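You operate a simulated robot arm through the tools that you are given. There is no shell and no other tool.

Carry out the task below with a simulated robot arm. There is one attempt and no reset: what you move stays moved.

JOB
Clear the set honey in the roaster's water on warm, then put the jar back.
Fine: switch the roaster off before you lift the jar out; then put its lid back. Set down upright: honey jar.

The check looks at the end state, three seconds after you hand in, the way a careful person would. Anything else that was tipped, shoved, dropped, spilled or broken makes it a failure. Lids that push on must go on centred and level and be pressed home; caps that screw on are set level and turned clockwise until they are tight.

ROBOT AND FRAMES
A 7-joint arm with a two-finger parallel gripper, fixed in place. Base frame: the origin is on the floor under the middle of its stand, x ahead of it, y to its left, z up; the work surface is at about z = 0.9. Units: m, degrees, N and s.
It reaches about 1.372 m from its shoulder. Its first joint turns from -149.0 to 149.0 degrees. Payload 3.43 kg.
The TCP is the grasp point between the finger pads, 0.03 m short of the fingertips. In the tool frame z runs along the fingers and y along their closing line. Largest opening 0.094 m; finger width 0.028, thickness 0.01; the body of the gripper, 0.05 by 0.096 m, starts 0.055 m behind the TCP.
Orientation is that of the tool frame in the base frame, as a unit quaternion [x, y, z, w]. With the fingers straight down and closing along the base's y, the tool's x points along the base's -x, its y along +y and its z along -z.

CONTROLS
- The arm moves only by the tool apply_moves. Its argument "moves" is a list of rows, each a list of 7 numbers: the shift along the tool's x, y, z in cm, then the turn, a rotation vector about the tool's x, y, z in degrees, then the closure, from 0 (fully open) to 1 (shut). In form: [[dx, dy, dz, rx, ry, rz, grip], ...]. A call has 1 to 20 rows; each row shifts and turns the commanded pose from where the row before left it, along the tool's axes as they then stand. Each row takes 0.2 s and may step no farther than 0.05 m and 8.6 degrees from the row before; otherwise, or with a gripper value out of range, the whole call is refused. Where a pose cannot be reached the arm comes as near as it can. A force on the tool above 50 N (or 10 N above the force at the start of the call, whichever is more), or a blocked arm, ends the call early, and 0.2 s more pass. The fingers move at their own pace (about 0.045 m/s each) and stop on an object; they squeeze with about 37 N. The grip force told is the motor's: it shows also when the fingers shut on nothing. Time passes only in rows, and 0.2 s behind the last, so rows that do not move let the fingers close. It gives the time, the measured TCP pose, the force on the tool (base axes), the opening and the grip force at its end, in the units of the frame above (readings bear some noise), with the torque about the TCP (base axes, N m) and any sound that the robot's microphone picked up.
- Cameras (640 x 400 px; columns grow to the right, rows downward): "scene" is fixed at [0.4034, -0.6371, 1.6692]; the picture's right is [-0.91, 0.41, 0.00], its down [0.37, 0.83, -0.41] and it looks along [-0.17, -0.37, -0.91] (base axes); focal length 214 px, centre (320, 200). "wrist" rides on the gripper at [0.076, 0.014, -0.102] in the tool frame; the picture's right is [-0.18, 0.98, 0.00], its down [-0.75, -0.14, -0.64] and it looks along [-0.63, -0.12, 0.77] (tool axes); focal length 243 px, centre (320, 200). There is no depth. A picture from a camera that has moved, and an enlarged one, comes with that camera's place and axes in the base frame and with its lens. The place of the scene camera against the robot may be out by one fixed shift of up to 0.025 m in any direction.
- camera(camera): a new picture of that camera. The clock stands still meanwhile.
- enlarge(camera, box): a new picture of the part [left, top, right, bottom] of that camera's present view, enlarged. The clock stands still meanwhile.
- close_job(): hands the job in; it is judged then, once.

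Nothing tells you positions but the pictures and the camera data. Unless the task says otherwise, let go and move clear before handing in.

The tools are called by a JSON object that holds its "op" and its "data". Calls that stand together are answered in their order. apply_moves: Moves the arm, as the interface text tells. Its arguments: {"type":"object","properties":{"moves":{"type":"array","items":{"type":"array","items":{"type":"number"}}}},"required":["moves"]} The other tools are called the same way: camera (camera) takes a picture; enlarge (camera, box) takes an enlarged picture of a part of a camera's view; close_job () hands the job in.

At the start:

```text
time_s: 0.0
ee_pos: [0.1437, -0.9777, 1.241]
tool_rot: [0.001, 1.0, 0.0, 0.0]
contact_force: [-0.4, 0.1, -0.2]
torque: [-0.01, -0.02, -0.02]
grip_width: 0.0941
gripper_force: 0.0
```

scene: 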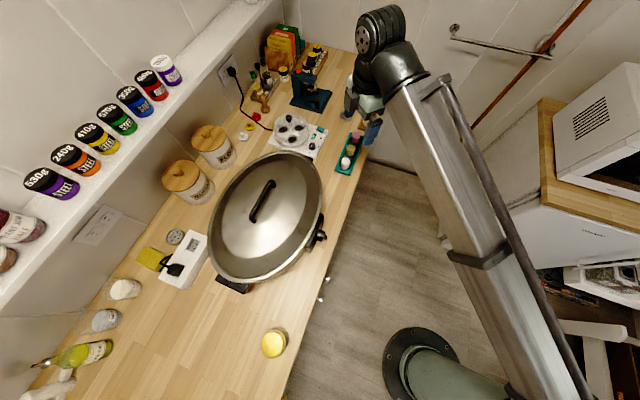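
wrist: 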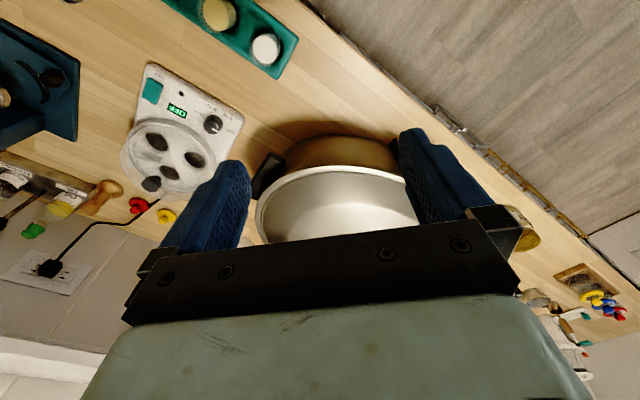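

I see a counter with a large lidded roaster (electric pan) in the middle, a yellow jar (likely the honey) near the front edge, and various other things around. I'll look closer before moving.

{"op": "enlarge", "data": {"camera": "scene", "box": [200, 130, 360, 300]}}

{"op": "enlarge", "data": {"camera": "scene", "box": [220, 300, 340, 390]}}

{"op": "enlarge", "data": {"camera": "scene", "box": [120, 200, 280, 300]}}

{"op": "enlarge", "data": {"camera": "scene", "box": [230, 20, 390, 180]}}

{"op": "enlarge", "data": {"camera": "wrist", "box": [0, 0, 640, 400]}}

```text
2.35 times, centred on (280, 215) of scene
camera zoom: at [0.4034, -0.6371, 1.6692], right [-0.91, 0.41, 0.0], down [0.37, 0.83, -0.41], along [-0.17, -0.37, -0.91], focal length 505 px, centre (414, 165)
```

zoom: 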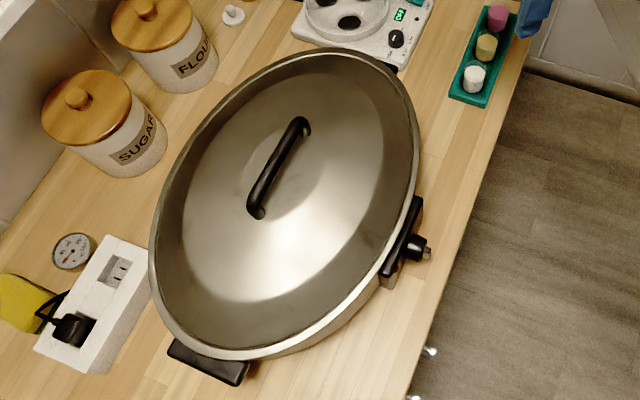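

```text
4.44 times, centred on (280, 345) of scene
camera zoom: at [0.4034, -0.6371, 1.6692], right [-0.91, 0.41, 0.0], down [0.37, 0.83, -0.41], along [-0.17, -0.37, -0.91], focal length 953 px, centre (498, -444)
```

zoom: 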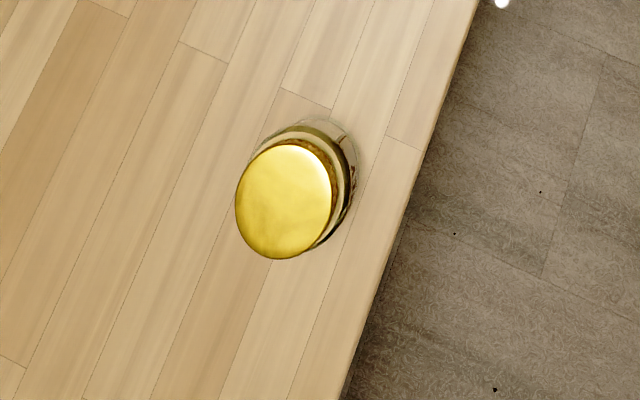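

```text
4.00 times, centred on (200, 250) of scene
camera zoom: at [0.4034, -0.6371, 1.6692], right [-0.91, 0.41, 0.0], down [0.37, 0.83, -0.41], along [-0.17, -0.37, -0.91], focal length 858 px, centre (800, 0)
```

zoom: 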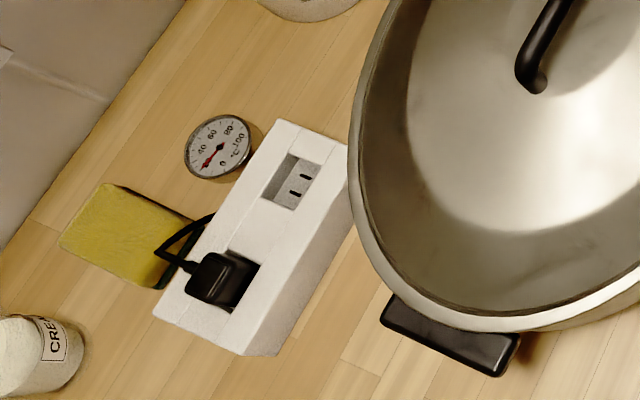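

```text
2.50 times, centred on (310, 100) of scene
camera zoom: at [0.4034, -0.6371, 1.6692], right [-0.91, 0.41, 0.0], down [0.37, 0.83, -0.41], along [-0.17, -0.37, -0.91], focal length 536 px, centre (345, 450)
```

zoom: 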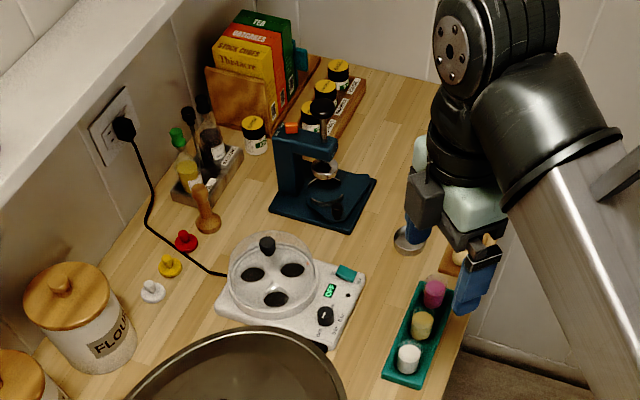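

```text
1.00 times, centred on (320, 200) of wrist (not enlarged: the box is as wide or as high as the picture)
camera zoom: at [0.0662, -0.9628, 1.3434], right [0.18, 0.98, 0.0], down [0.75, -0.14, 0.64], along [0.63, -0.12, -0.77], focal length 243 px, centre (320, 200)
```

zoom: 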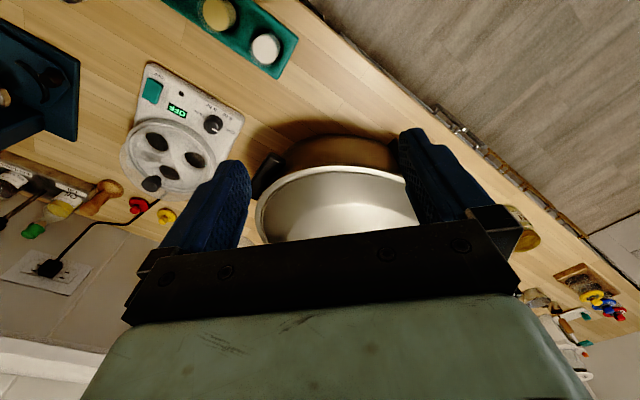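

The roaster with its lid sits around (0.45, -0.94), the honey jar around (0.57, -0.58), and the counter edge runs diagonally. I'll move the arm to the robot side of the roaster and look at the dial and lid with the wrist camera.

{"op": "apply_moves", "data": {"moves": [[-0.5, 4, -1.5, 0, 0, 0, 0], [-0.5, 4, -1.5, 0, 0, 0, 0], [-0.5, 4, -1.5, 0, 0, 0, 0], [-0.5, 4, -1.5, 0, 0, 0, 0], [-0.5, 4, -1.5, 0, 0, 0, 0], [-0.5, 4, -1.5, 0, 0, 0, 0], [-0.5, 4, -1.5, 0, 0, 0, 0], [-0.5, 4, -1.5, 0, 0, 0, 0], [0, 0, 0, 0, 0, 7.5, 0], [0, 0, 0, 0, 0, 7.5, 0], [0, 0, 0, 0, 0, 7.5, 0], [0, 0, 0, 0, 0, 7.5, 0], [0, 0, 0, 0, 0, 7.5, 0], [0, 0, 0, 0, 0, 7.5, 0]]}}

```text
time_s: 3.1
ee_pos: [0.2006, -0.7607, 1.1713]
tool_rot: [0.379, 0.925, -0.008, 0.006]
contact_force: [3.9, -3.9, -7.5]
torque: [-0.18, 0.25, -0.17]
grip_width: 0.0941
gripper_force: 0.0
out of reach, approached as far as the arm can: row 2, 3, 4, 5, 6, 7, 8, 9, 10
stopped in row 14: the force on the tool passed its limit at 52 N (the readings are from after the stop); the commanded pose is now the measured one
```

The arm was out of reach partway and met some force, so I'll see where it is before moving again.

{"op": "camera", "data": {"camera": "scene"}}

{"op": "camera", "data": {"camera": "wrist"}}

```text
taken
```

scene: 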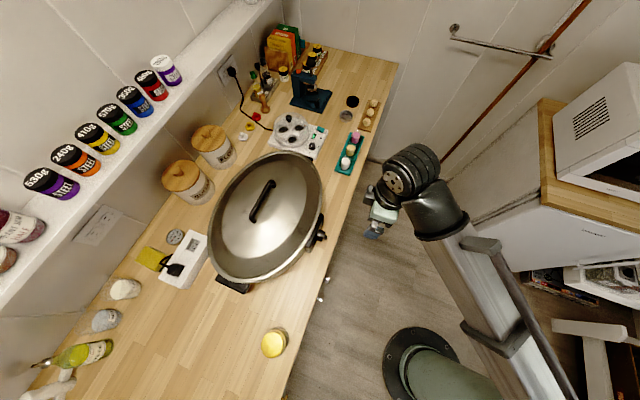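

```text
taken
camera wrist: at [0.1546, -0.6934, 1.2724], right [0.82, 0.57, -0.01], down [0.44, -0.62, 0.66], along [0.37, -0.54, -0.75], focal length 243 px, centre (320, 200)
```

wrist: 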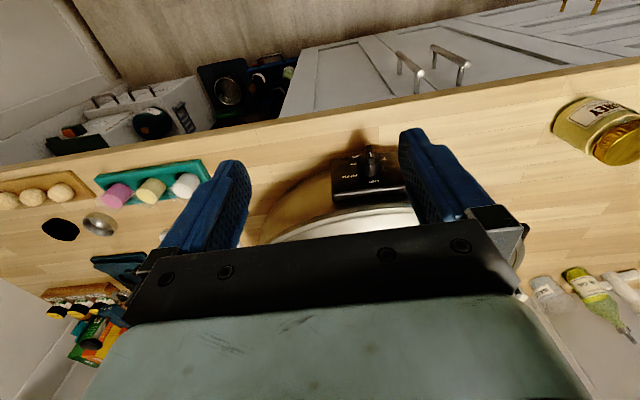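

{"op": "apply_moves", "data": {"moves": [[0, 0, 0, 0, 0, 0, 0]]}}

{"op": "enlarge", "data": {"camera": "wrist", "box": [290, 120, 450, 240]}}

{"op": "enlarge", "data": {"camera": "wrist", "box": [530, 80, 640, 180]}}

```text
time_s: 3.5
ee_pos: [0.2005, -0.7584, 1.1713]
tool_rot: [0.377, 0.926, -0.008, 0.005]
contact_force: [3.8, -5.5, -13.8]
torque: [-0.2, 0.05, -0.06]
grip_width: 0.094
gripper_force: 0.0
```

```text
3.33 times, centred on (370, 180) of wrist
camera zoom: at [0.1544, -0.6933, 1.2725], right [0.82, 0.57, -0.01], down [0.44, -0.62, 0.66], along [0.37, -0.54, -0.75], focal length 809 px, centre (153, 267)
```

zoom: 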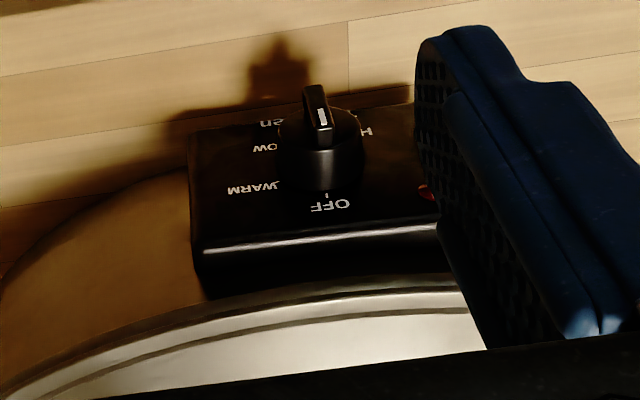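

```text
4.00 times, centred on (585, 130) of wrist
camera zoom: at [0.1544, -0.6933, 1.2725], right [0.82, 0.57, -0.01], down [0.44, -0.62, 0.66], along [0.37, -0.54, -0.75], focal length 970 px, centre (-740, 480)
```

zoom: 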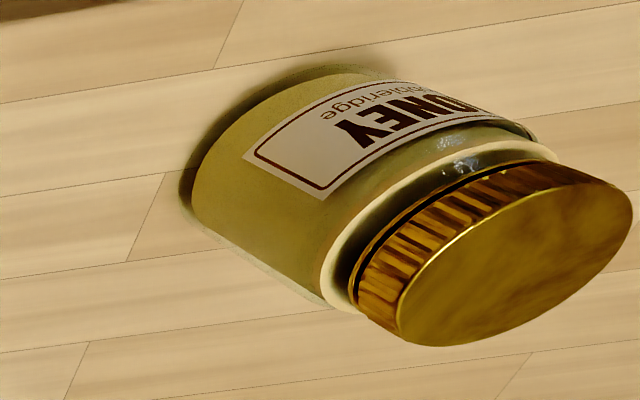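

{"op": "apply_moves", "data": {"moves": [[0, 0, 0, 0, 0, 0, 0], [0, 0, 0, 0, 0, 0, 0], [0, 0, 0, 0, 0, 0, 0]]}}

{"op": "enlarge", "data": {"camera": "scene", "box": [330, 130, 490, 260]}}

```text
time_s: 4.3
ee_pos: [0.2003, -0.7587, 1.1717]
tool_rot: [0.378, 0.926, -0.008, 0.006]
contact_force: [2.2, -8.1, -15.8]
torque: [-0.13, -0.56, 0.27]
grip_width: 0.0938
gripper_force: 0.1
```

```text
3.08 times, centred on (410, 195) of scene
camera zoom: at [0.4034, -0.6371, 1.6692], right [-0.91, 0.41, 0.0], down [0.37, 0.83, -0.41], along [-0.17, -0.37, -0.91], focal length 660 px, centre (43, 215)
```

zoom: 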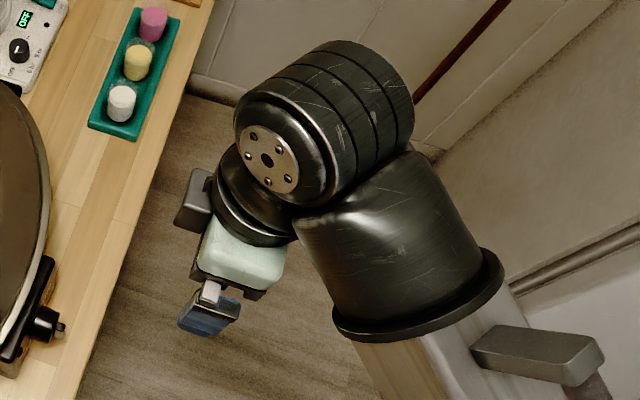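

The dial is on the roaster's front face (OFF, WARM, LOW, ... reading clockwise), knob tip near (0.31, -0.79, 0.97); the honey jar's cap top is near (0.567, -0.583, 0.988). The arm seems folded too tightly here, so I'll back off outward and up.

{"op": "apply_moves", "data": {"moves": [[-1.4, -1.4, -1.5, 0, 0, 0, 0], [-2.1, -2.1, -2, 0, 0, 0, 0], [-2.1, -2.1, -2, 0, 0, 0, 0]]}}

```text
time_s: 4.8
ee_pos: [0.2006, -0.7856, 1.1909]
tool_rot: [0.38, 0.925, -0.01, 0.009]
contact_force: [3.3, -8.2, -14.3]
torque: [0.05, -0.15, 0.15]
grip_width: 0.0941
gripper_force: 0.1
stopped in row 2: the force on the tool passed its limit at 55 N (the readings are from after the stop); the commanded pose is now the measured one
```

The wrist camera housing is probably pressing on the forearm after the turn; I'll rotate back.

{"op": "apply_moves", "data": {"moves": [[0, 0, 0, 0, 0, -4, 0], [0, 0, 0, 0, 0, -7, 0], [0, 0, 0, 0, 0, -8, 0], [0, 0, 0, 0, 0, -8, 0]]}}

{"op": "camera", "data": {"camera": "scene"}}

```text
time_s: 5.8
ee_pos: [0.2008, -0.7859, 1.191]
tool_rot: [0.152, 0.988, -0.011, 0.006]
contact_force: [-0.4, -0.3, -0.4]
torque: [-0.05, -0.02, 0.01]
grip_width: 0.0941
gripper_force: 0.0
```

```text
taken
```

scene: 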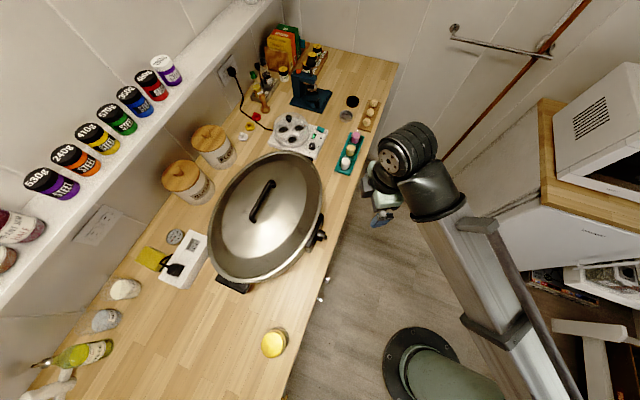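

Contact is gone, so the camera must stay away from the forearm. I'll turn the tool the other way so the camera faces outward over the counter.

{"op": "apply_moves", "data": {"moves": [[0, 0, 0, 0, 0, -8, 0], [0, 0, 0, 0, 0, -8, 0], [0, 0, 0, 0, 0, -8, 0], [0, 0, 0, 0, 0, -8, 0], [0, 0, 0, 0, 0, -8, 0], [0, 0, 0, 0, 0, -8, 0], [0, 0, 0, 0, 0, -8, 0], [0, 0, 0, 0, 0, -8, 0]]}}

{"op": "camera", "data": {"camera": "wrist"}}

{"op": "camera", "data": {"camera": "scene"}}

```text
time_s: 7.6
ee_pos: [0.2002, -0.7847, 1.1921]
tool_rot: [-0.395, 0.919, -0.012, -0.001]
contact_force: [0.5, 0.3, 0.3]
torque: [-0.01, -0.02, 0.0]
grip_width: 0.094
gripper_force: 0.1
```

```text
taken
camera wrist: at [0.1357, -0.8281, 1.2947], right [-0.59, 0.81, -0.02], down [0.62, 0.46, 0.64], along [0.53, 0.36, -0.77], focal length 243 px, centre (320, 200)
```

wrist: 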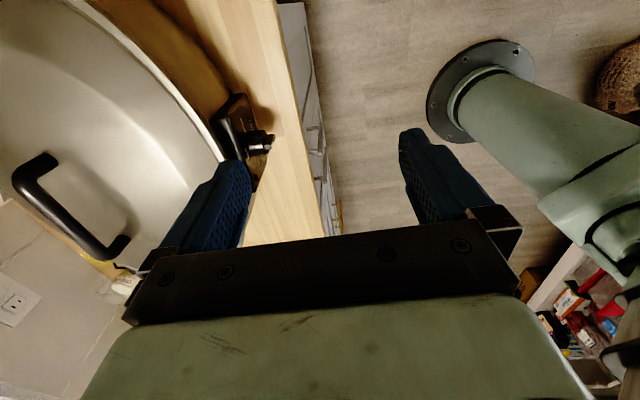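

```text
taken
```

scene: 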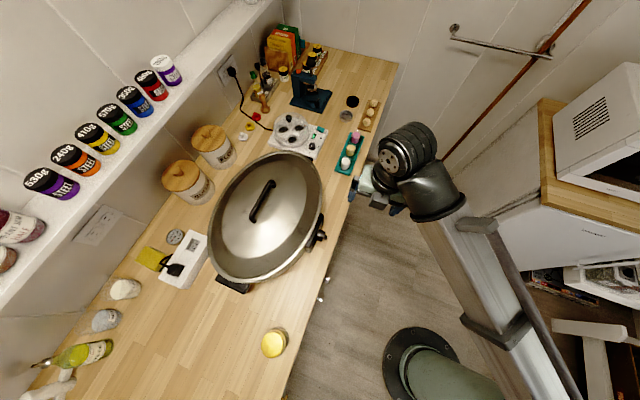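

{"op": "enlarge", "data": {"camera": "wrist", "box": [0, 130, 160, 280]}}

{"op": "enlarge", "data": {"camera": "wrist", "box": [200, 80, 300, 180]}}

{"op": "enlarge", "data": {"camera": "scene", "box": [280, 200, 340, 280]}}

```text
2.67 times, centred on (80, 205) of wrist
camera zoom: at [0.1357, -0.8281, 1.2947], right [-0.59, 0.81, -0.02], down [0.62, 0.46, 0.64], along [0.53, 0.36, -0.77], focal length 647 px, centre (960, 187)
```

zoom: 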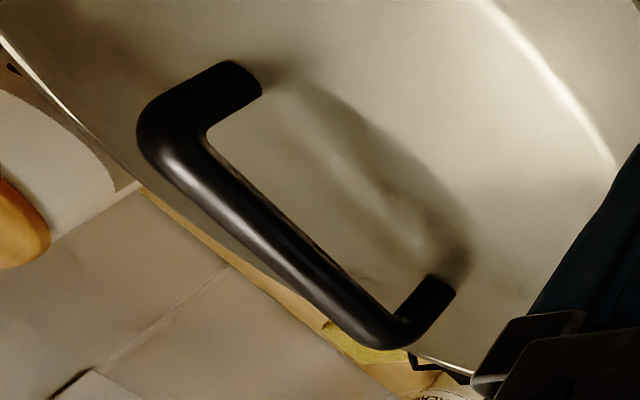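

```text
4.00 times, centred on (250, 130) of wrist
camera zoom: at [0.1357, -0.8281, 1.2947], right [-0.59, 0.81, -0.02], down [0.62, 0.46, 0.64], along [0.53, 0.36, -0.77], focal length 970 px, centre (600, 480)
```

zoom: 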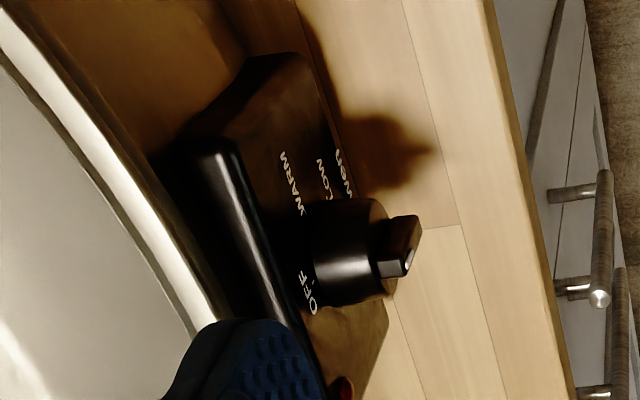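

```text
5.00 times, centred on (310, 240) of scene
camera zoom: at [0.4034, -0.6371, 1.6692], right [-0.91, 0.41, 0.0], down [0.37, 0.83, -0.41], along [-0.17, -0.37, -0.91], focal length 1072 px, centre (370, 0)
```

zoom: 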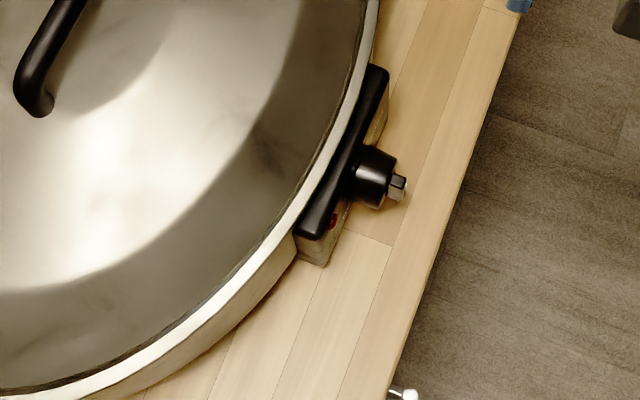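

The dial's knob points at OFF, with its axis facing the robot. I'll turn the tool further so the camera is on the outward side, then pitch the fingers toward the roaster to see the dial face.

{"op": "apply_moves", "data": {"moves": [[0, 0, 0, 0, 0, -8, 0], [0, 0, 0, 0, 0, -8, 0], [0, 0, 0, 0, 0, -8, 0], [0, 0, 0, 0, 0, -8, 0], [0, 0, 0, 0, 0, -8, 0], [0, 0, 0, 0, 0, -8, 0], [0, 0, 0, 0, 0, -8, 0], [0, 0, 0, 0, 0, -8, 0], [0, 0, 0, 0, 0, -8, 0], [0, 0, 0, 0, 0, -8, 0], [0, 0, 0, 0, 0, -8.5, 0]]}}

```text
time_s: 10.0
ee_pos: [0.2063, -0.7833, 1.1919]
tool_rot: [0.73, -0.683, 0.012, 0.005]
contact_force: [-0.1, -0.4, 0.0]
torque: [0.03, 0.0, 0.03]
grip_width: 0.0941
gripper_force: 0.1
out of reach, approached as far as the arm can: row 6, 7, 8, 9, 10, 11
```

{"op": "apply_moves", "data": {"moves": [[0, 0, 0, 0, 8, 0, 0], [0, 0, 0, 0, 8, 0, 0], [0, 0, 0, 0, 8, 0, 0], [0, 0, 0, 0, 8, 0, 0]]}}

{"op": "camera", "data": {"camera": "wrist"}}

{"op": "camera", "data": {"camera": "scene"}}

```text
time_s: 11.0
ee_pos: [0.2065, -0.7834, 1.1909]
tool_rot: [0.698, -0.655, 0.214, 0.194]
contact_force: [0.2, 0.2, 0.2]
torque: [0.05, -0.01, -0.03]
grip_width: 0.0939
gripper_force: 0.0
```

```text
taken
camera wrist: at [0.1895, -0.7918, 1.3188], right [-0.99, 0.09, -0.11], down [0.08, 0.99, 0.12], along [0.12, 0.11, -0.99], focal length 243 px, centre (320, 200)
```

wrist: 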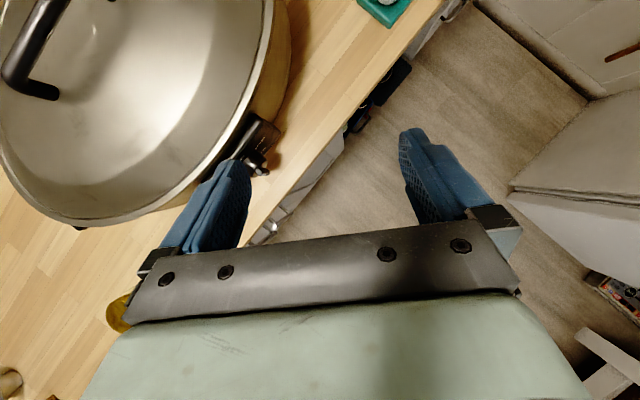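

```text
taken
```

scene: 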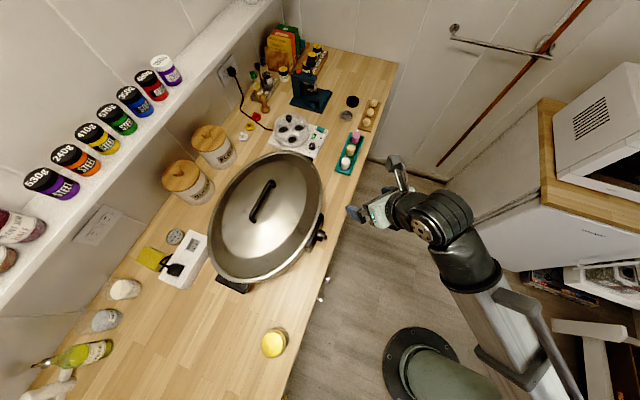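

{"op": "apply_moves", "data": {"moves": [[0, 0, 0, 0, 8, 0, 0], [0, 0, 0, 0, 8, 0, 0], [0, 0, 0, 0, 8, 0, 0], [0, 0, 0, 0, 8, 0, 0], [0, 0, 0, 0, 8, 0, 0], [0, 0, 0, 0, 8, 0, 0], [0, 0, 0, 0, 8, 0, 0]]}}

{"op": "camera", "data": {"camera": "wrist"}}

```text
time_s: 12.6
ee_pos: [0.2068, -0.785, 1.1927]
tool_rot: [0.517, -0.488, 0.515, 0.479]
contact_force: [1.2, 0.2, 1.1]
torque: [-0.03, 0.02, -0.01]
grip_width: 0.0939
gripper_force: 0.1
```

```text
taken
camera wrist: at [0.183, -0.6827, 1.2689], right [-0.98, -0.06, -0.19], down [0.1, 0.66, -0.75], along [0.17, -0.75, -0.64], focal length 243 px, centre (320, 200)
```

wrist: 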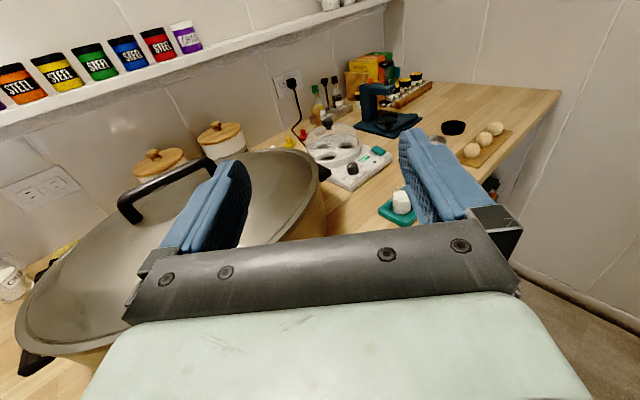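

{"op": "apply_moves", "data": {"moves": [[0, 0, -2, 8, 0, 0, 0], [0, 0, -2, 8, 0, 0, 0], [0, 0, -2, 8, 0, 0, 0], [0, 0, -2, 8, 0, 0, 0], [0, 0, -2, 8, 0, 0, 0]]}}

{"op": "camera", "data": {"camera": "wrist"}}

{"op": "camera", "data": {"camera": "scene"}}

```text
time_s: 13.8
ee_pos: [0.3558, -0.6542, 1.1775]
tool_rot: [0.575, -0.397, 0.611, 0.372]
contact_force: [-0.5, 0.2, -1.0]
torque: [0.01, -0.02, 0.02]
grip_width: 0.094
gripper_force: 0.2
out of reach, approached as far as the arm can: row 1, 2, 3, 4, 5
```

```text
taken
camera wrist: at [0.2954, -0.5664, 1.2503], right [-0.88, -0.4, -0.24], down [-0.09, 0.65, -0.76], along [0.46, -0.65, -0.61], focal length 243 px, centre (320, 200)
```

wrist: 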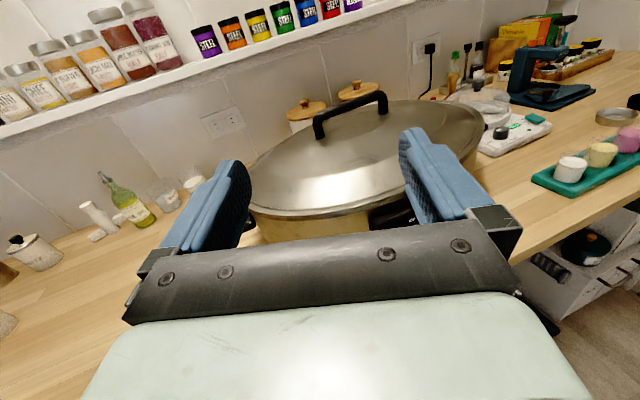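

```text
taken
```

scene: 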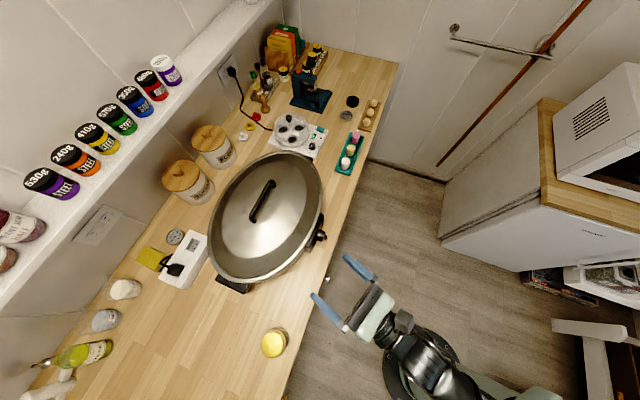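

The view is good now; the arm slid to (0.36, -0.65) because the requested pose was unreachable. I'll finish the yaw here and check that it is reachable before lowering toward the knob.

{"op": "apply_moves", "data": {"moves": [[0, 0, 0, 5, 0, 0, 0], [0, 0, 0, 5, 0, 0, 0], [0, 0, 0, 5, 0, 0, 0], [0, 0, 0, 5, 0, 0, 0]]}}

{"op": "camera", "data": {"camera": "scene"}}

```text
time_s: 14.8
ee_pos: [0.3553, -0.6548, 1.1765]
tool_rot: [0.575, -0.397, 0.611, 0.372]
contact_force: [0.6, 0.0, -0.5]
torque: [-0.02, 0.0, 0.03]
grip_width: 0.0942
gripper_force: 0.1
out of reach, approached as far as the arm can: row 1, 2, 3, 4
```

```text
taken
```

scene: 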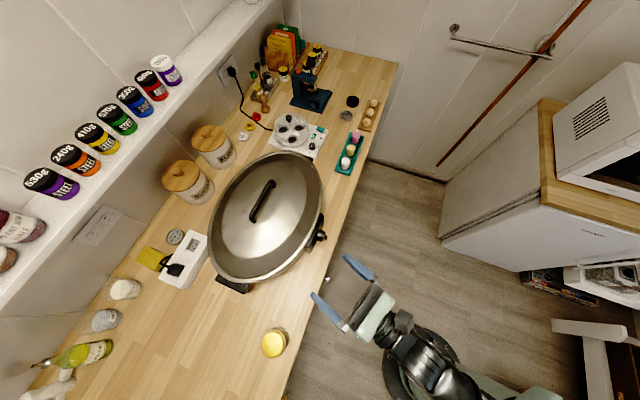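

{"op": "apply_moves", "data": {"moves": [[0, 3, 0, 0, 0, 0, 0], [0, 3, 0, 0, 0, 0, 0]]}}

```text
time_s: 15.4
ee_pos: [0.3352, -0.6651, 1.1725]
tool_rot: [0.567, -0.407, 0.608, 0.378]
contact_force: [0.2, 0.4, 0.2]
torque: [0.05, -0.02, 0.0]
grip_width: 0.094
gripper_force: 0.1
out of reach, approached as far as the arm can: row 1, 2
```

{"op": "apply_moves", "data": {"moves": [[-4, 0, 0, 0, 0, 0, 0], [-4, 0, 0, 0, 0, 0, 0], [-4, 0, 0, 0, 0, 0, 0]]}}

{"op": "camera", "data": {"camera": "scene"}}

{"op": "camera", "data": {"camera": "wrist"}}

```text
time_s: 16.2
ee_pos: [0.3507, -0.6621, 1.0533]
tool_rot: [0.575, -0.397, 0.611, 0.372]
contact_force: [-0.3, -0.5, -0.3]
torque: [-0.05, -0.02, 0.03]
grip_width: 0.0939
gripper_force: 0.1
out of reach, approached as far as the arm can: row 1
```

```text
taken
```

scene: 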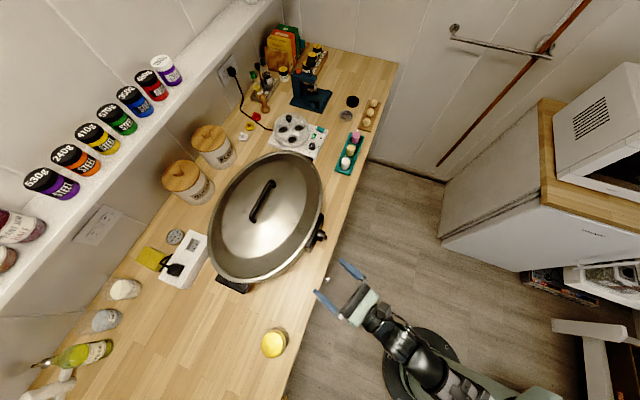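

```text
taken
camera wrist: at [0.2894, -0.5744, 1.125], right [-0.89, -0.4, -0.24], down [-0.09, 0.65, -0.76], along [0.46, -0.65, -0.61], focal length 243 px, centre (320, 200)
```

wrist: 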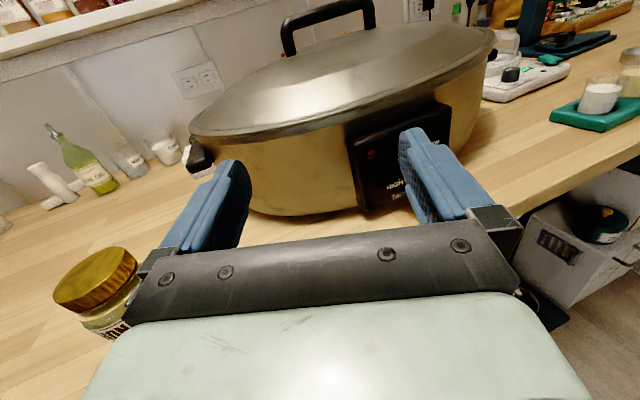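

Lower down the arm has more freedom. I'll try the remaining yaw here.

{"op": "apply_moves", "data": {"moves": [[0, 0, 0, 5, 0, 0, 0], [0, 0, 0, 5, 0, 0, 0], [0, 0, 0, 5, 0, 0, 0], [0, 0, 0, 5, 0, 0, 0]]}}

{"op": "camera", "data": {"camera": "scene"}}

{"op": "camera", "data": {"camera": "wrist"}}

```text
time_s: 17.2
ee_pos: [0.3526, -0.661, 1.0767]
tool_rot: [0.575, -0.301, 0.685, 0.332]
contact_force: [-0.6, -0.3, -0.4]
torque: [-0.02, 0.0, -0.03]
grip_width: 0.0939
gripper_force: 0.0
out of reach, approached as far as the arm can: row 1, 2, 3
```

```text
taken
```

scene: 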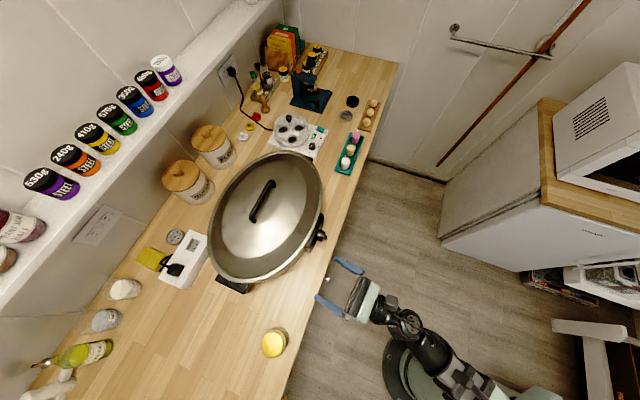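

```text
taken
camera wrist: at [0.2713, -0.5799, 1.1347], right [-0.77, -0.61, -0.21], down [-0.17, 0.51, -0.84], along [0.62, -0.61, -0.5], focal length 243 px, centre (320, 200)
```

wrist: 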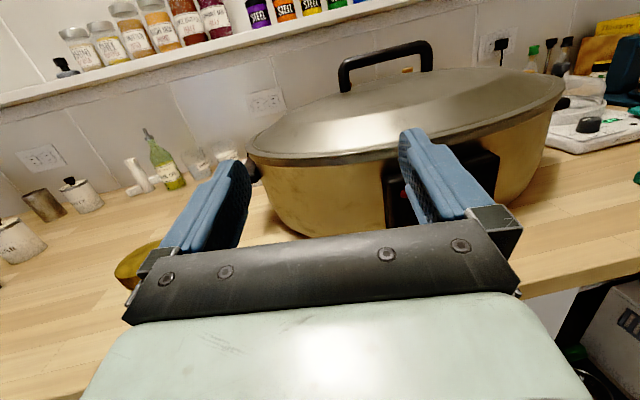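

{"op": "apply_moves", "data": {"moves": [[-2, 0, 0, 0, -4.5, 0, 0], [-2, 0, 0, 0, -4.5, 0, 0], [-2, 0, 0, 4, 0, 0, 0], [-2, 0, 0, 4, 0, 0, 0]]}}

{"op": "camera", "data": {"camera": "scene"}}

{"op": "camera", "data": {"camera": "wrist"}}

```text
time_s: 18.2
ee_pos: [0.3578, -0.6659, 0.9973]
tool_rot: [0.646, -0.282, 0.659, 0.264]
contact_force: [-0.3, 0.4, -0.1]
torque: [-0.01, 0.02, -0.01]
grip_width: 0.0942
gripper_force: 0.1
```

```text
taken
```

scene: 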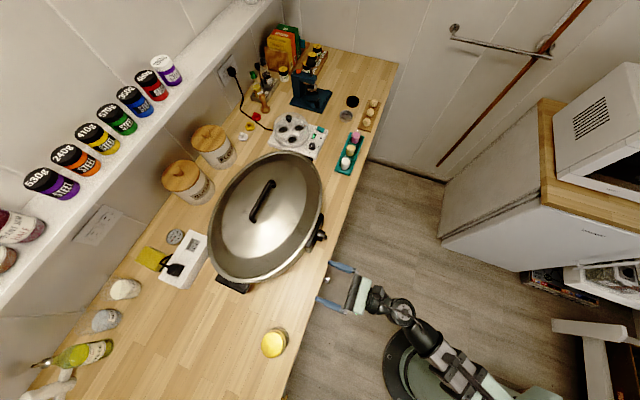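

```text
taken
camera wrist: at [0.2723, -0.6035, 1.0722], right [-0.69, -0.69, -0.21], down [-0.33, 0.57, -0.75], along [0.64, -0.45, -0.62], focal length 243 px, centre (320, 200)
```

wrist: 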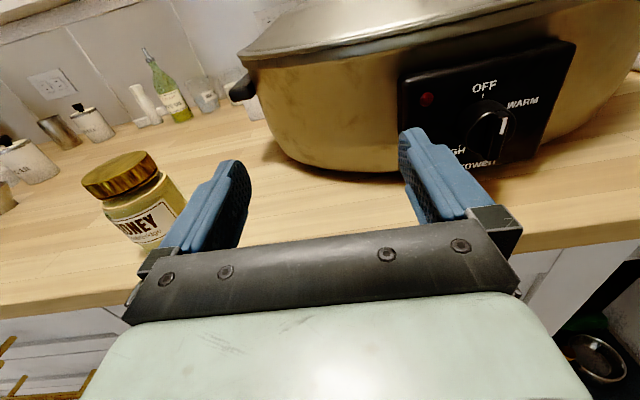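

Now the tool is horizontal and facing the roaster. I'll zoom in on the dial and the jar.

{"op": "enlarge", "data": {"camera": "wrist", "box": [390, 40, 590, 180]}}

{"op": "enlarge", "data": {"camera": "wrist", "box": [70, 140, 210, 260]}}

```text
2.86 times, centred on (490, 110) of wrist
camera zoom: at [0.2723, -0.6035, 1.0722], right [-0.69, -0.69, -0.21], down [-0.33, 0.57, -0.75], along [0.64, -0.45, -0.62], focal length 693 px, centre (-166, 457)
```

zoom: 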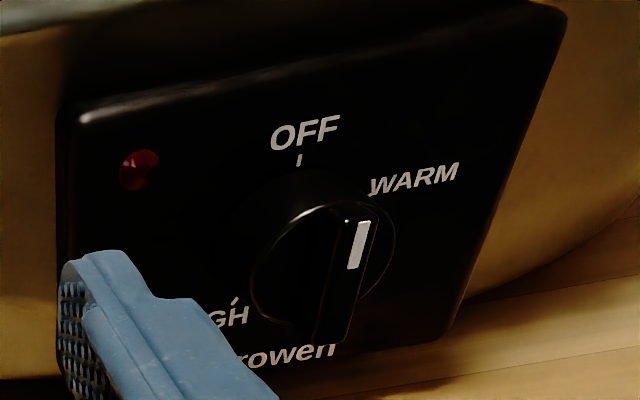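

```text
3.33 times, centred on (140, 200) of wrist
camera zoom: at [0.2723, -0.6035, 1.0722], right [-0.69, -0.69, -0.21], down [-0.33, 0.57, -0.75], along [0.64, -0.45, -0.62], focal length 809 px, centre (920, 200)
```

zoom: 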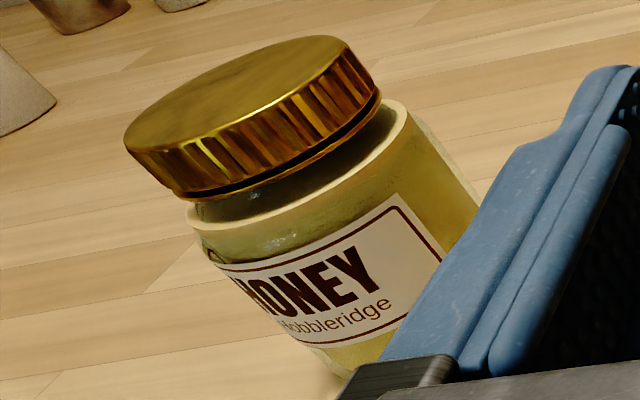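

The dial is clear now: OFF at the top, WARM about 45° clockwise, HIGH at lower left, with a red lamp that is dark, and the honey looks cloudy. First I'll deal with the roaster's lid, turning the tool so the fingers close across the handle.

{"op": "apply_moves", "data": {"moves": [[1, 0, 0, 0, 0, 7.5, 0], [1, 0, 0, 0, 0, 7.5, 0], [0, 0, 0, 0, 0, 7.5, 0], [0, 0, 0, 0, 0, 7.5, 0], [0, 0, 0, 0, 0, 7.5, 0], [0, 0, 0, 0, 0, 7.5, 0], [0, 0, 0, 0, 0, 7.5, 0], [0, 0, 0, 0, 0, 7.5, 0], [0, 0, 0, 0, 0, 7.5, 0], [0, 0, 0, 0, 0, 7.5, 0], [0, 0, 0, 0, 0, 7.5, 0], [0, 0, 0, 0, 0, 7.5, 0]]}}

{"op": "camera", "data": {"camera": "wrist"}}

{"op": "camera", "data": {"camera": "scene"}}

```text
time_s: 20.8
ee_pos: [0.3541, -0.6653, 1.0161]
tool_rot: [-0.256, 0.657, -0.652, 0.28]
contact_force: [0.3, 0.4, 0.3]
torque: [-0.02, 0.0, -0.02]
grip_width: 0.0942
gripper_force: 0.1
```

```text
taken
camera wrist: at [0.2287, -0.645, 0.9986], right [0.16, 0.15, -0.98], down [0.08, 0.98, 0.16], along [0.98, -0.1, 0.14], focal length 243 px, centre (320, 200)
```

wrist: 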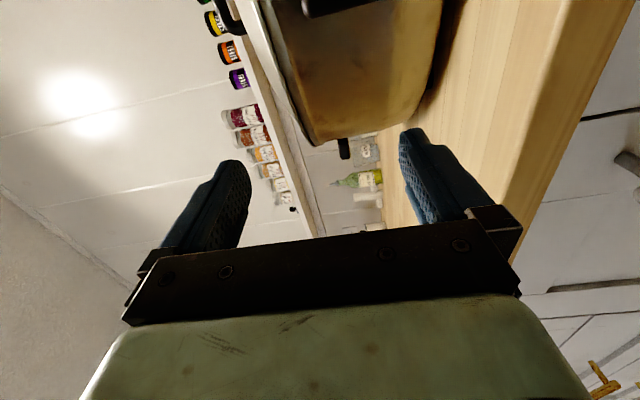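

```text
taken
```

scene: 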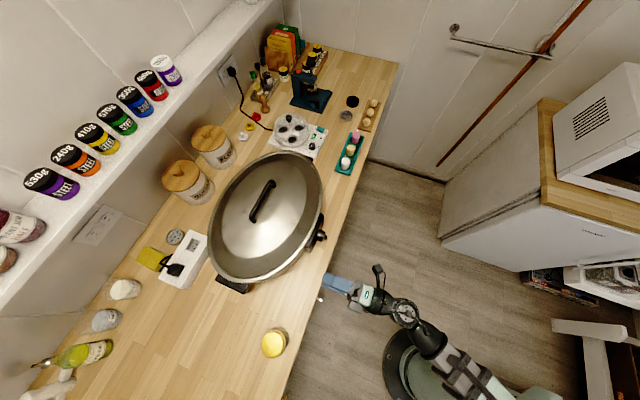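

{"op": "apply_moves", "data": {"moves": [[0, -4, 0, 0, 0, 0, 0], [0, -4, 0, 0, 0, 0, 0], [0, 0, 0, -7.5, 0, 0, 0], [0, 0, 0, -7.5, 0, 0, 0], [0, 0, 0, -7.5, 0, 0, 0], [0, 0, 0, -7.5, 0, 0, 0], [0, 0, 0, -7.5, 0, 0, 0], [0, 0, 0, -7.5, 0, 0, 0]]}}

{"op": "camera", "data": {"camera": "wrist"}}

{"op": "camera", "data": {"camera": "scene"}}

```text
time_s: 22.6
ee_pos: [0.3538, -0.6658, 1.096]
tool_rot: [-0.345, 0.856, -0.351, 0.158]
contact_force: [-0.4, 0.4, -0.4]
torque: [-0.02, -0.04, 0.04]
grip_width: 0.0937
gripper_force: 0.0
```

```text
taken
camera wrist: at [0.2389, -0.6614, 1.1556], right [-0.34, 0.64, -0.69], down [0.27, 0.77, 0.57], along [0.9, 0.01, -0.44], focal length 243 px, centre (320, 200)
```

wrist: 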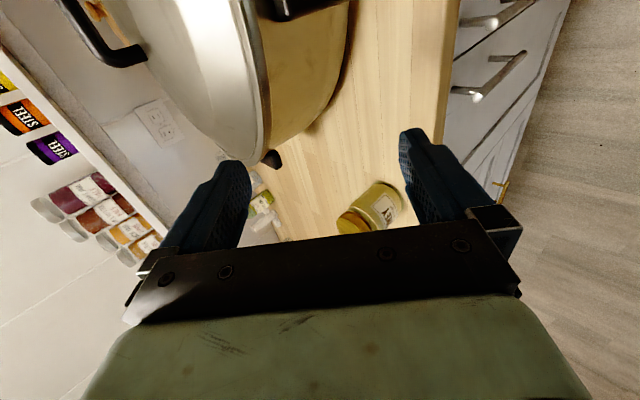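

```text
taken
```

scene: 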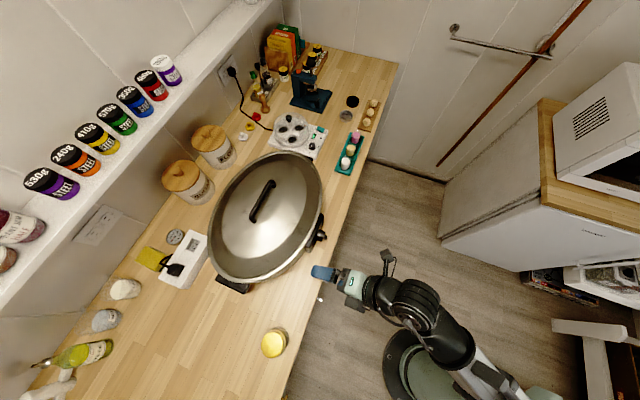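

{"op": "apply_moves", "data": {"moves": [[0, -2.5, -2.4, 0, 0, 0, 0], [0, -2.5, -2.4, 0, 0, 0, 0], [0, -2.5, -2.4, 0, 0, 0, 0], [1.62, -2.42, 2.37, 0, 0, 0, 0], [1.62, -2.42, 2.37, 0, 0, 0, 0], [1.62, -2.42, 2.37, 0, 0, 0, 0], [1.62, -2.42, 2.37, 0, 0, 0, 0]]}}

{"op": "camera", "data": {"camera": "wrist"}}

```text
time_s: 24.2
ee_pos: [0.4026, -0.8108, 1.2016]
tool_rot: [-0.345, 0.855, -0.352, 0.16]
contact_force: [-0.3, 1.1, -0.8]
torque: [-0.01, 0.0, -0.02]
grip_width: 0.0941
gripper_force: 0.0
```

```text
taken
camera wrist: at [0.2875, -0.8065, 1.2611], right [-0.34, 0.64, -0.69], down [0.27, 0.77, 0.57], along [0.9, 0.01, -0.43], focal length 243 px, centre (320, 200)
```

wrist: 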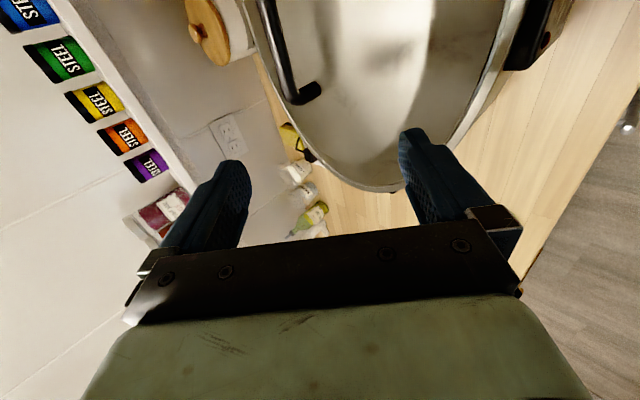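

{"op": "apply_moves", "data": {"moves": [[1.62, -2.42, 2.37, 0, 0, 0, 0], [1.62, -2.42, 2.37, 0, 0, 0, 0], [1.62, -2.42, 2.37, 0, 0, 0, 0], [1.62, -2.42, 2.37, 0, 0, 0, 0], [0, 0, 0, -7.5, 0, 0, 0], [0, 0, 0, -7.5, 0, 0, 0], [0, 0, 0, -7.5, 0, 0, 0], [0, 0, 0, -7.5, 0, 0, 0], [0, 0, 0, -7.5, 0, 0, 0], [0, 0, 0, -7.5, 0, 0, 0]]}}

{"op": "camera", "data": {"camera": "wrist"}}

{"op": "camera", "data": {"camera": "scene"}}

```text
time_s: 26.4
ee_pos: [0.4233, -0.9611, 1.2052]
tool_rot: [-0.398, 0.908, 0.0, 0.131]
contact_force: [-0.8, 0.3, 0.0]
torque: [-0.04, 0.01, -0.06]
grip_width: 0.094
gripper_force: 0.1
out of reach, approached as far as the arm can: row 6, 7, 8, 9, 10
```

```text
taken
camera wrist: at [0.3384, -1.0165, 1.2844], right [-0.59, 0.8, -0.06], down [0.44, 0.38, 0.81], along [0.68, 0.46, -0.58], focal length 243 px, centre (320, 200)
```

wrist: 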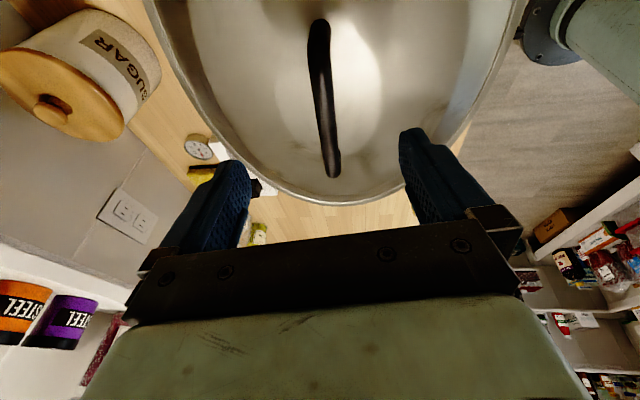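

```text
taken
```

scene: 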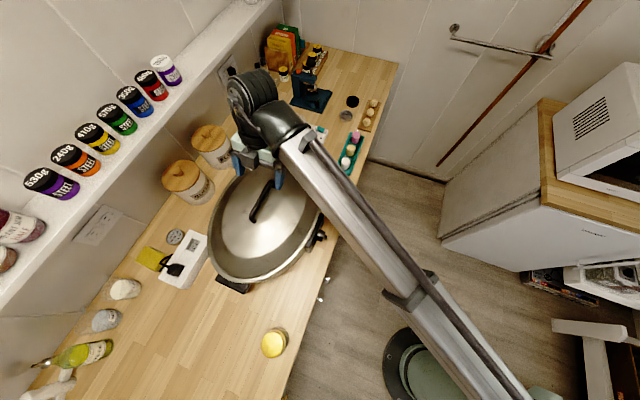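

The handle's midpoint works out at about (0.452, -0.94, ~1.09). The tool ended tilted by 15° because it is high, so I'll drop a little and level it over the handle.

{"op": "apply_moves", "data": {"moves": [[-1.2, -0.1, 2.6, 0, 0, 0, 0], [-1.2, -0.1, 2.2, 0, 0, 0, 0], [0, 0, 0, -3, 6.9, 0, 0], [0, 0, 0, -3, 6.9, 0, 0]]}}

{"op": "camera", "data": {"camera": "wrist"}}

```text
time_s: 27.4
ee_pos: [0.4521, -0.9417, 1.1629]
tool_rot: [-0.397, 0.908, 0.0, 0.132]
contact_force: [0.1, -1.0, 0.6]
torque: [0.04, -0.02, 0.0]
grip_width: 0.0942
gripper_force: 0.1
out of reach, approached as far as the arm can: row 3, 4
```

```text
taken
camera wrist: at [0.3669, -0.9963, 1.2422], right [-0.59, 0.8, -0.06], down [0.44, 0.38, 0.82], along [0.68, 0.46, -0.58], focal length 243 px, centre (320, 200)
```

wrist: 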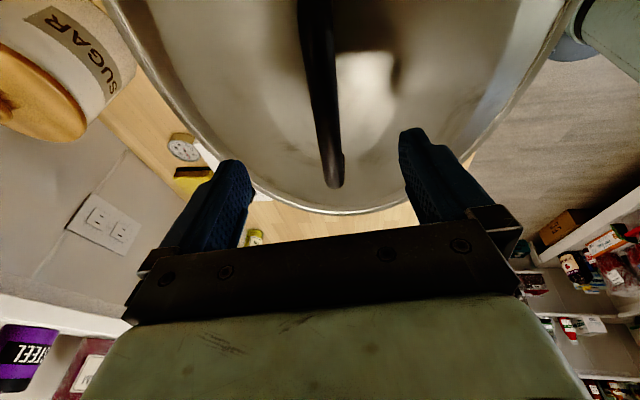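

{"op": "enlarge", "data": {"camera": "wrist", "box": [240, 0, 440, 220]}}

{"op": "enlarge", "data": {"camera": "scene", "box": [210, 60, 350, 250]}}

```text
1.82 times, centred on (340, 110) of wrist
camera zoom: at [0.3669, -0.9963, 1.2422], right [-0.59, 0.8, -0.06], down [0.44, 0.38, 0.82], along [0.68, 0.46, -0.58], focal length 441 px, centre (284, 364)
```

zoom: 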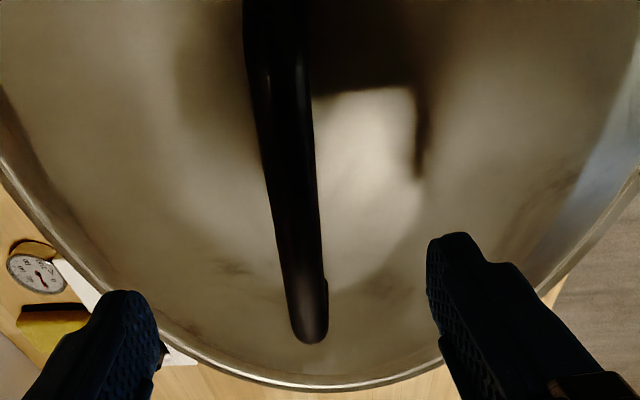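

```text
2.11 times, centred on (280, 155) of scene
camera zoom: at [0.4034, -0.6371, 1.6692], right [-0.91, 0.41, 0.0], down [0.37, 0.83, -0.41], along [-0.17, -0.37, -0.91], focal length 452 px, centre (404, 295)
```

zoom: 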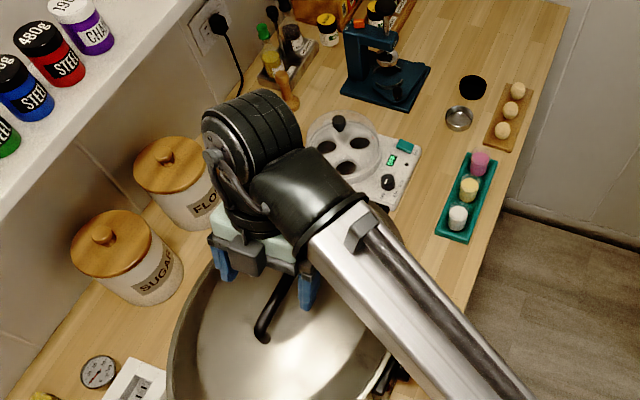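

{"op": "apply_moves", "data": {"moves": [[0, 0, 0, 0, 0, 5, 0], [0, 0, 0, -3, 0, 0, 0], [0, 0, 0, -3, 0, 0, 0]]}}

```text
time_s: 28.2
ee_pos: [0.4534, -0.9404, 1.1639]
tool_rot: [-0.364, 0.921, 0.055, 0.128]
contact_force: [0.1, -0.3, 0.7]
torque: [-0.02, -0.02, 0.04]
grip_width: 0.0938
gripper_force: 0.0
```

{"op": "apply_moves", "data": {"moves": [[0, 0, 0, 0, 4, 0, 0], [0, 0, 0, 0, 4, 0, 0], [0, 0, 0, 0, 4, 0, 0], [0, 0, 0, 0, 4, 0, 0]]}}

{"op": "camera", "data": {"camera": "wrist"}}

{"op": "enlarge", "data": {"camera": "wrist", "box": [240, 0, 440, 220]}}

```text
time_s: 29.2
ee_pos: [0.4534, -0.9406, 1.1644]
tool_rot: [-0.363, 0.921, 0.055, 0.128]
contact_force: [-0.2, -0.5, -0.5]
torque: [0.02, -0.01, -0.02]
grip_width: 0.0939
gripper_force: 0.1
out of reach, approached as far as the arm can: row 1, 2, 3, 4
```

```text
taken
camera wrist: at [0.3688, -0.9994, 1.2415], right [-0.54, 0.84, 0.06], down [0.5, 0.27, 0.82], along [0.68, 0.48, -0.56], focal length 243 px, centre (320, 200)
```

wrist: 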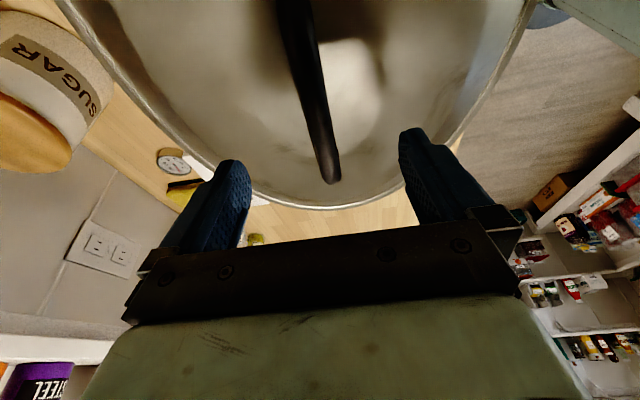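

```text
1.82 times, centred on (340, 110) of wrist
camera zoom: at [0.3688, -0.9994, 1.2415], right [-0.54, 0.84, 0.06], down [0.5, 0.27, 0.82], along [0.68, 0.48, -0.56], focal length 441 px, centre (284, 364)
```

zoom: 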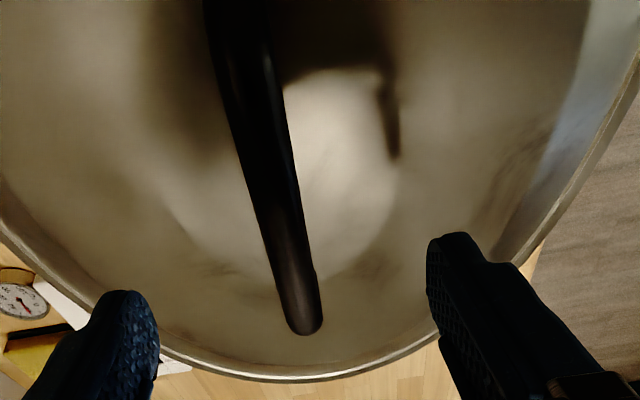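

The fingers now close squarely across the handle (the tool leans 16° along the bar, which is harmless). I'll lower onto the handle gently.

{"op": "apply_moves", "data": {"moves": [[0.8, 0.07, 1.0, 0, 0, 1.5, 0], [0.7, 0.07, 1.0, 0, 0, 0, 0], [0.6, 0, 1.0, 0, 0, 0, 0]]}}

{"op": "camera", "data": {"camera": "wrist"}}

{"op": "enlarge", "data": {"camera": "scene", "box": [210, 60, 350, 250]}}

```text
time_s: 30.0
ee_pos: [0.4416, -0.9463, 1.1288]
tool_rot: [-0.35, 0.926, 0.057, 0.131]
contact_force: [-0.5, -0.4, -1.1]
torque: [0.01, 0.02, -0.03]
grip_width: 0.0939
gripper_force: 0.1
```

```text
taken
camera wrist: at [0.3559, -1.0041, 1.2048], right [-0.52, 0.85, 0.06], down [0.51, 0.25, 0.83], along [0.69, 0.46, -0.56], focal length 243 px, centre (320, 200)
```

wrist: 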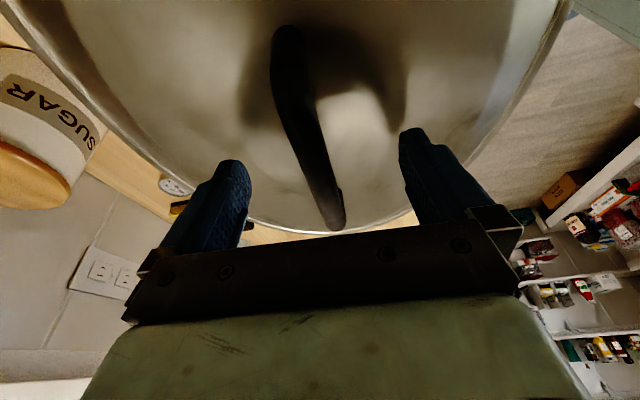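

```text
2.11 times, centred on (280, 155) of scene
camera zoom: at [0.4034, -0.6371, 1.6692], right [-0.91, 0.41, 0.0], down [0.37, 0.83, -0.41], along [-0.17, -0.37, -0.91], focal length 452 px, centre (404, 295)
```

zoom: 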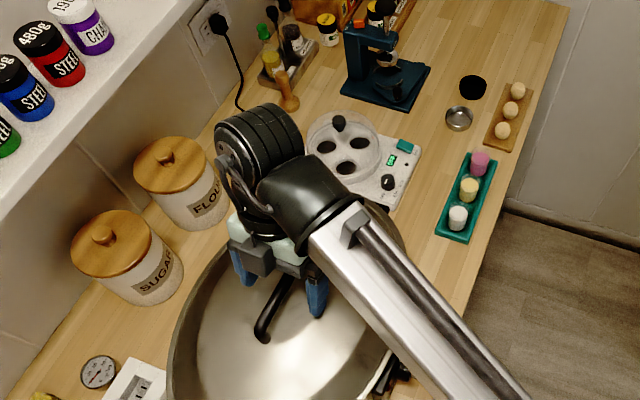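

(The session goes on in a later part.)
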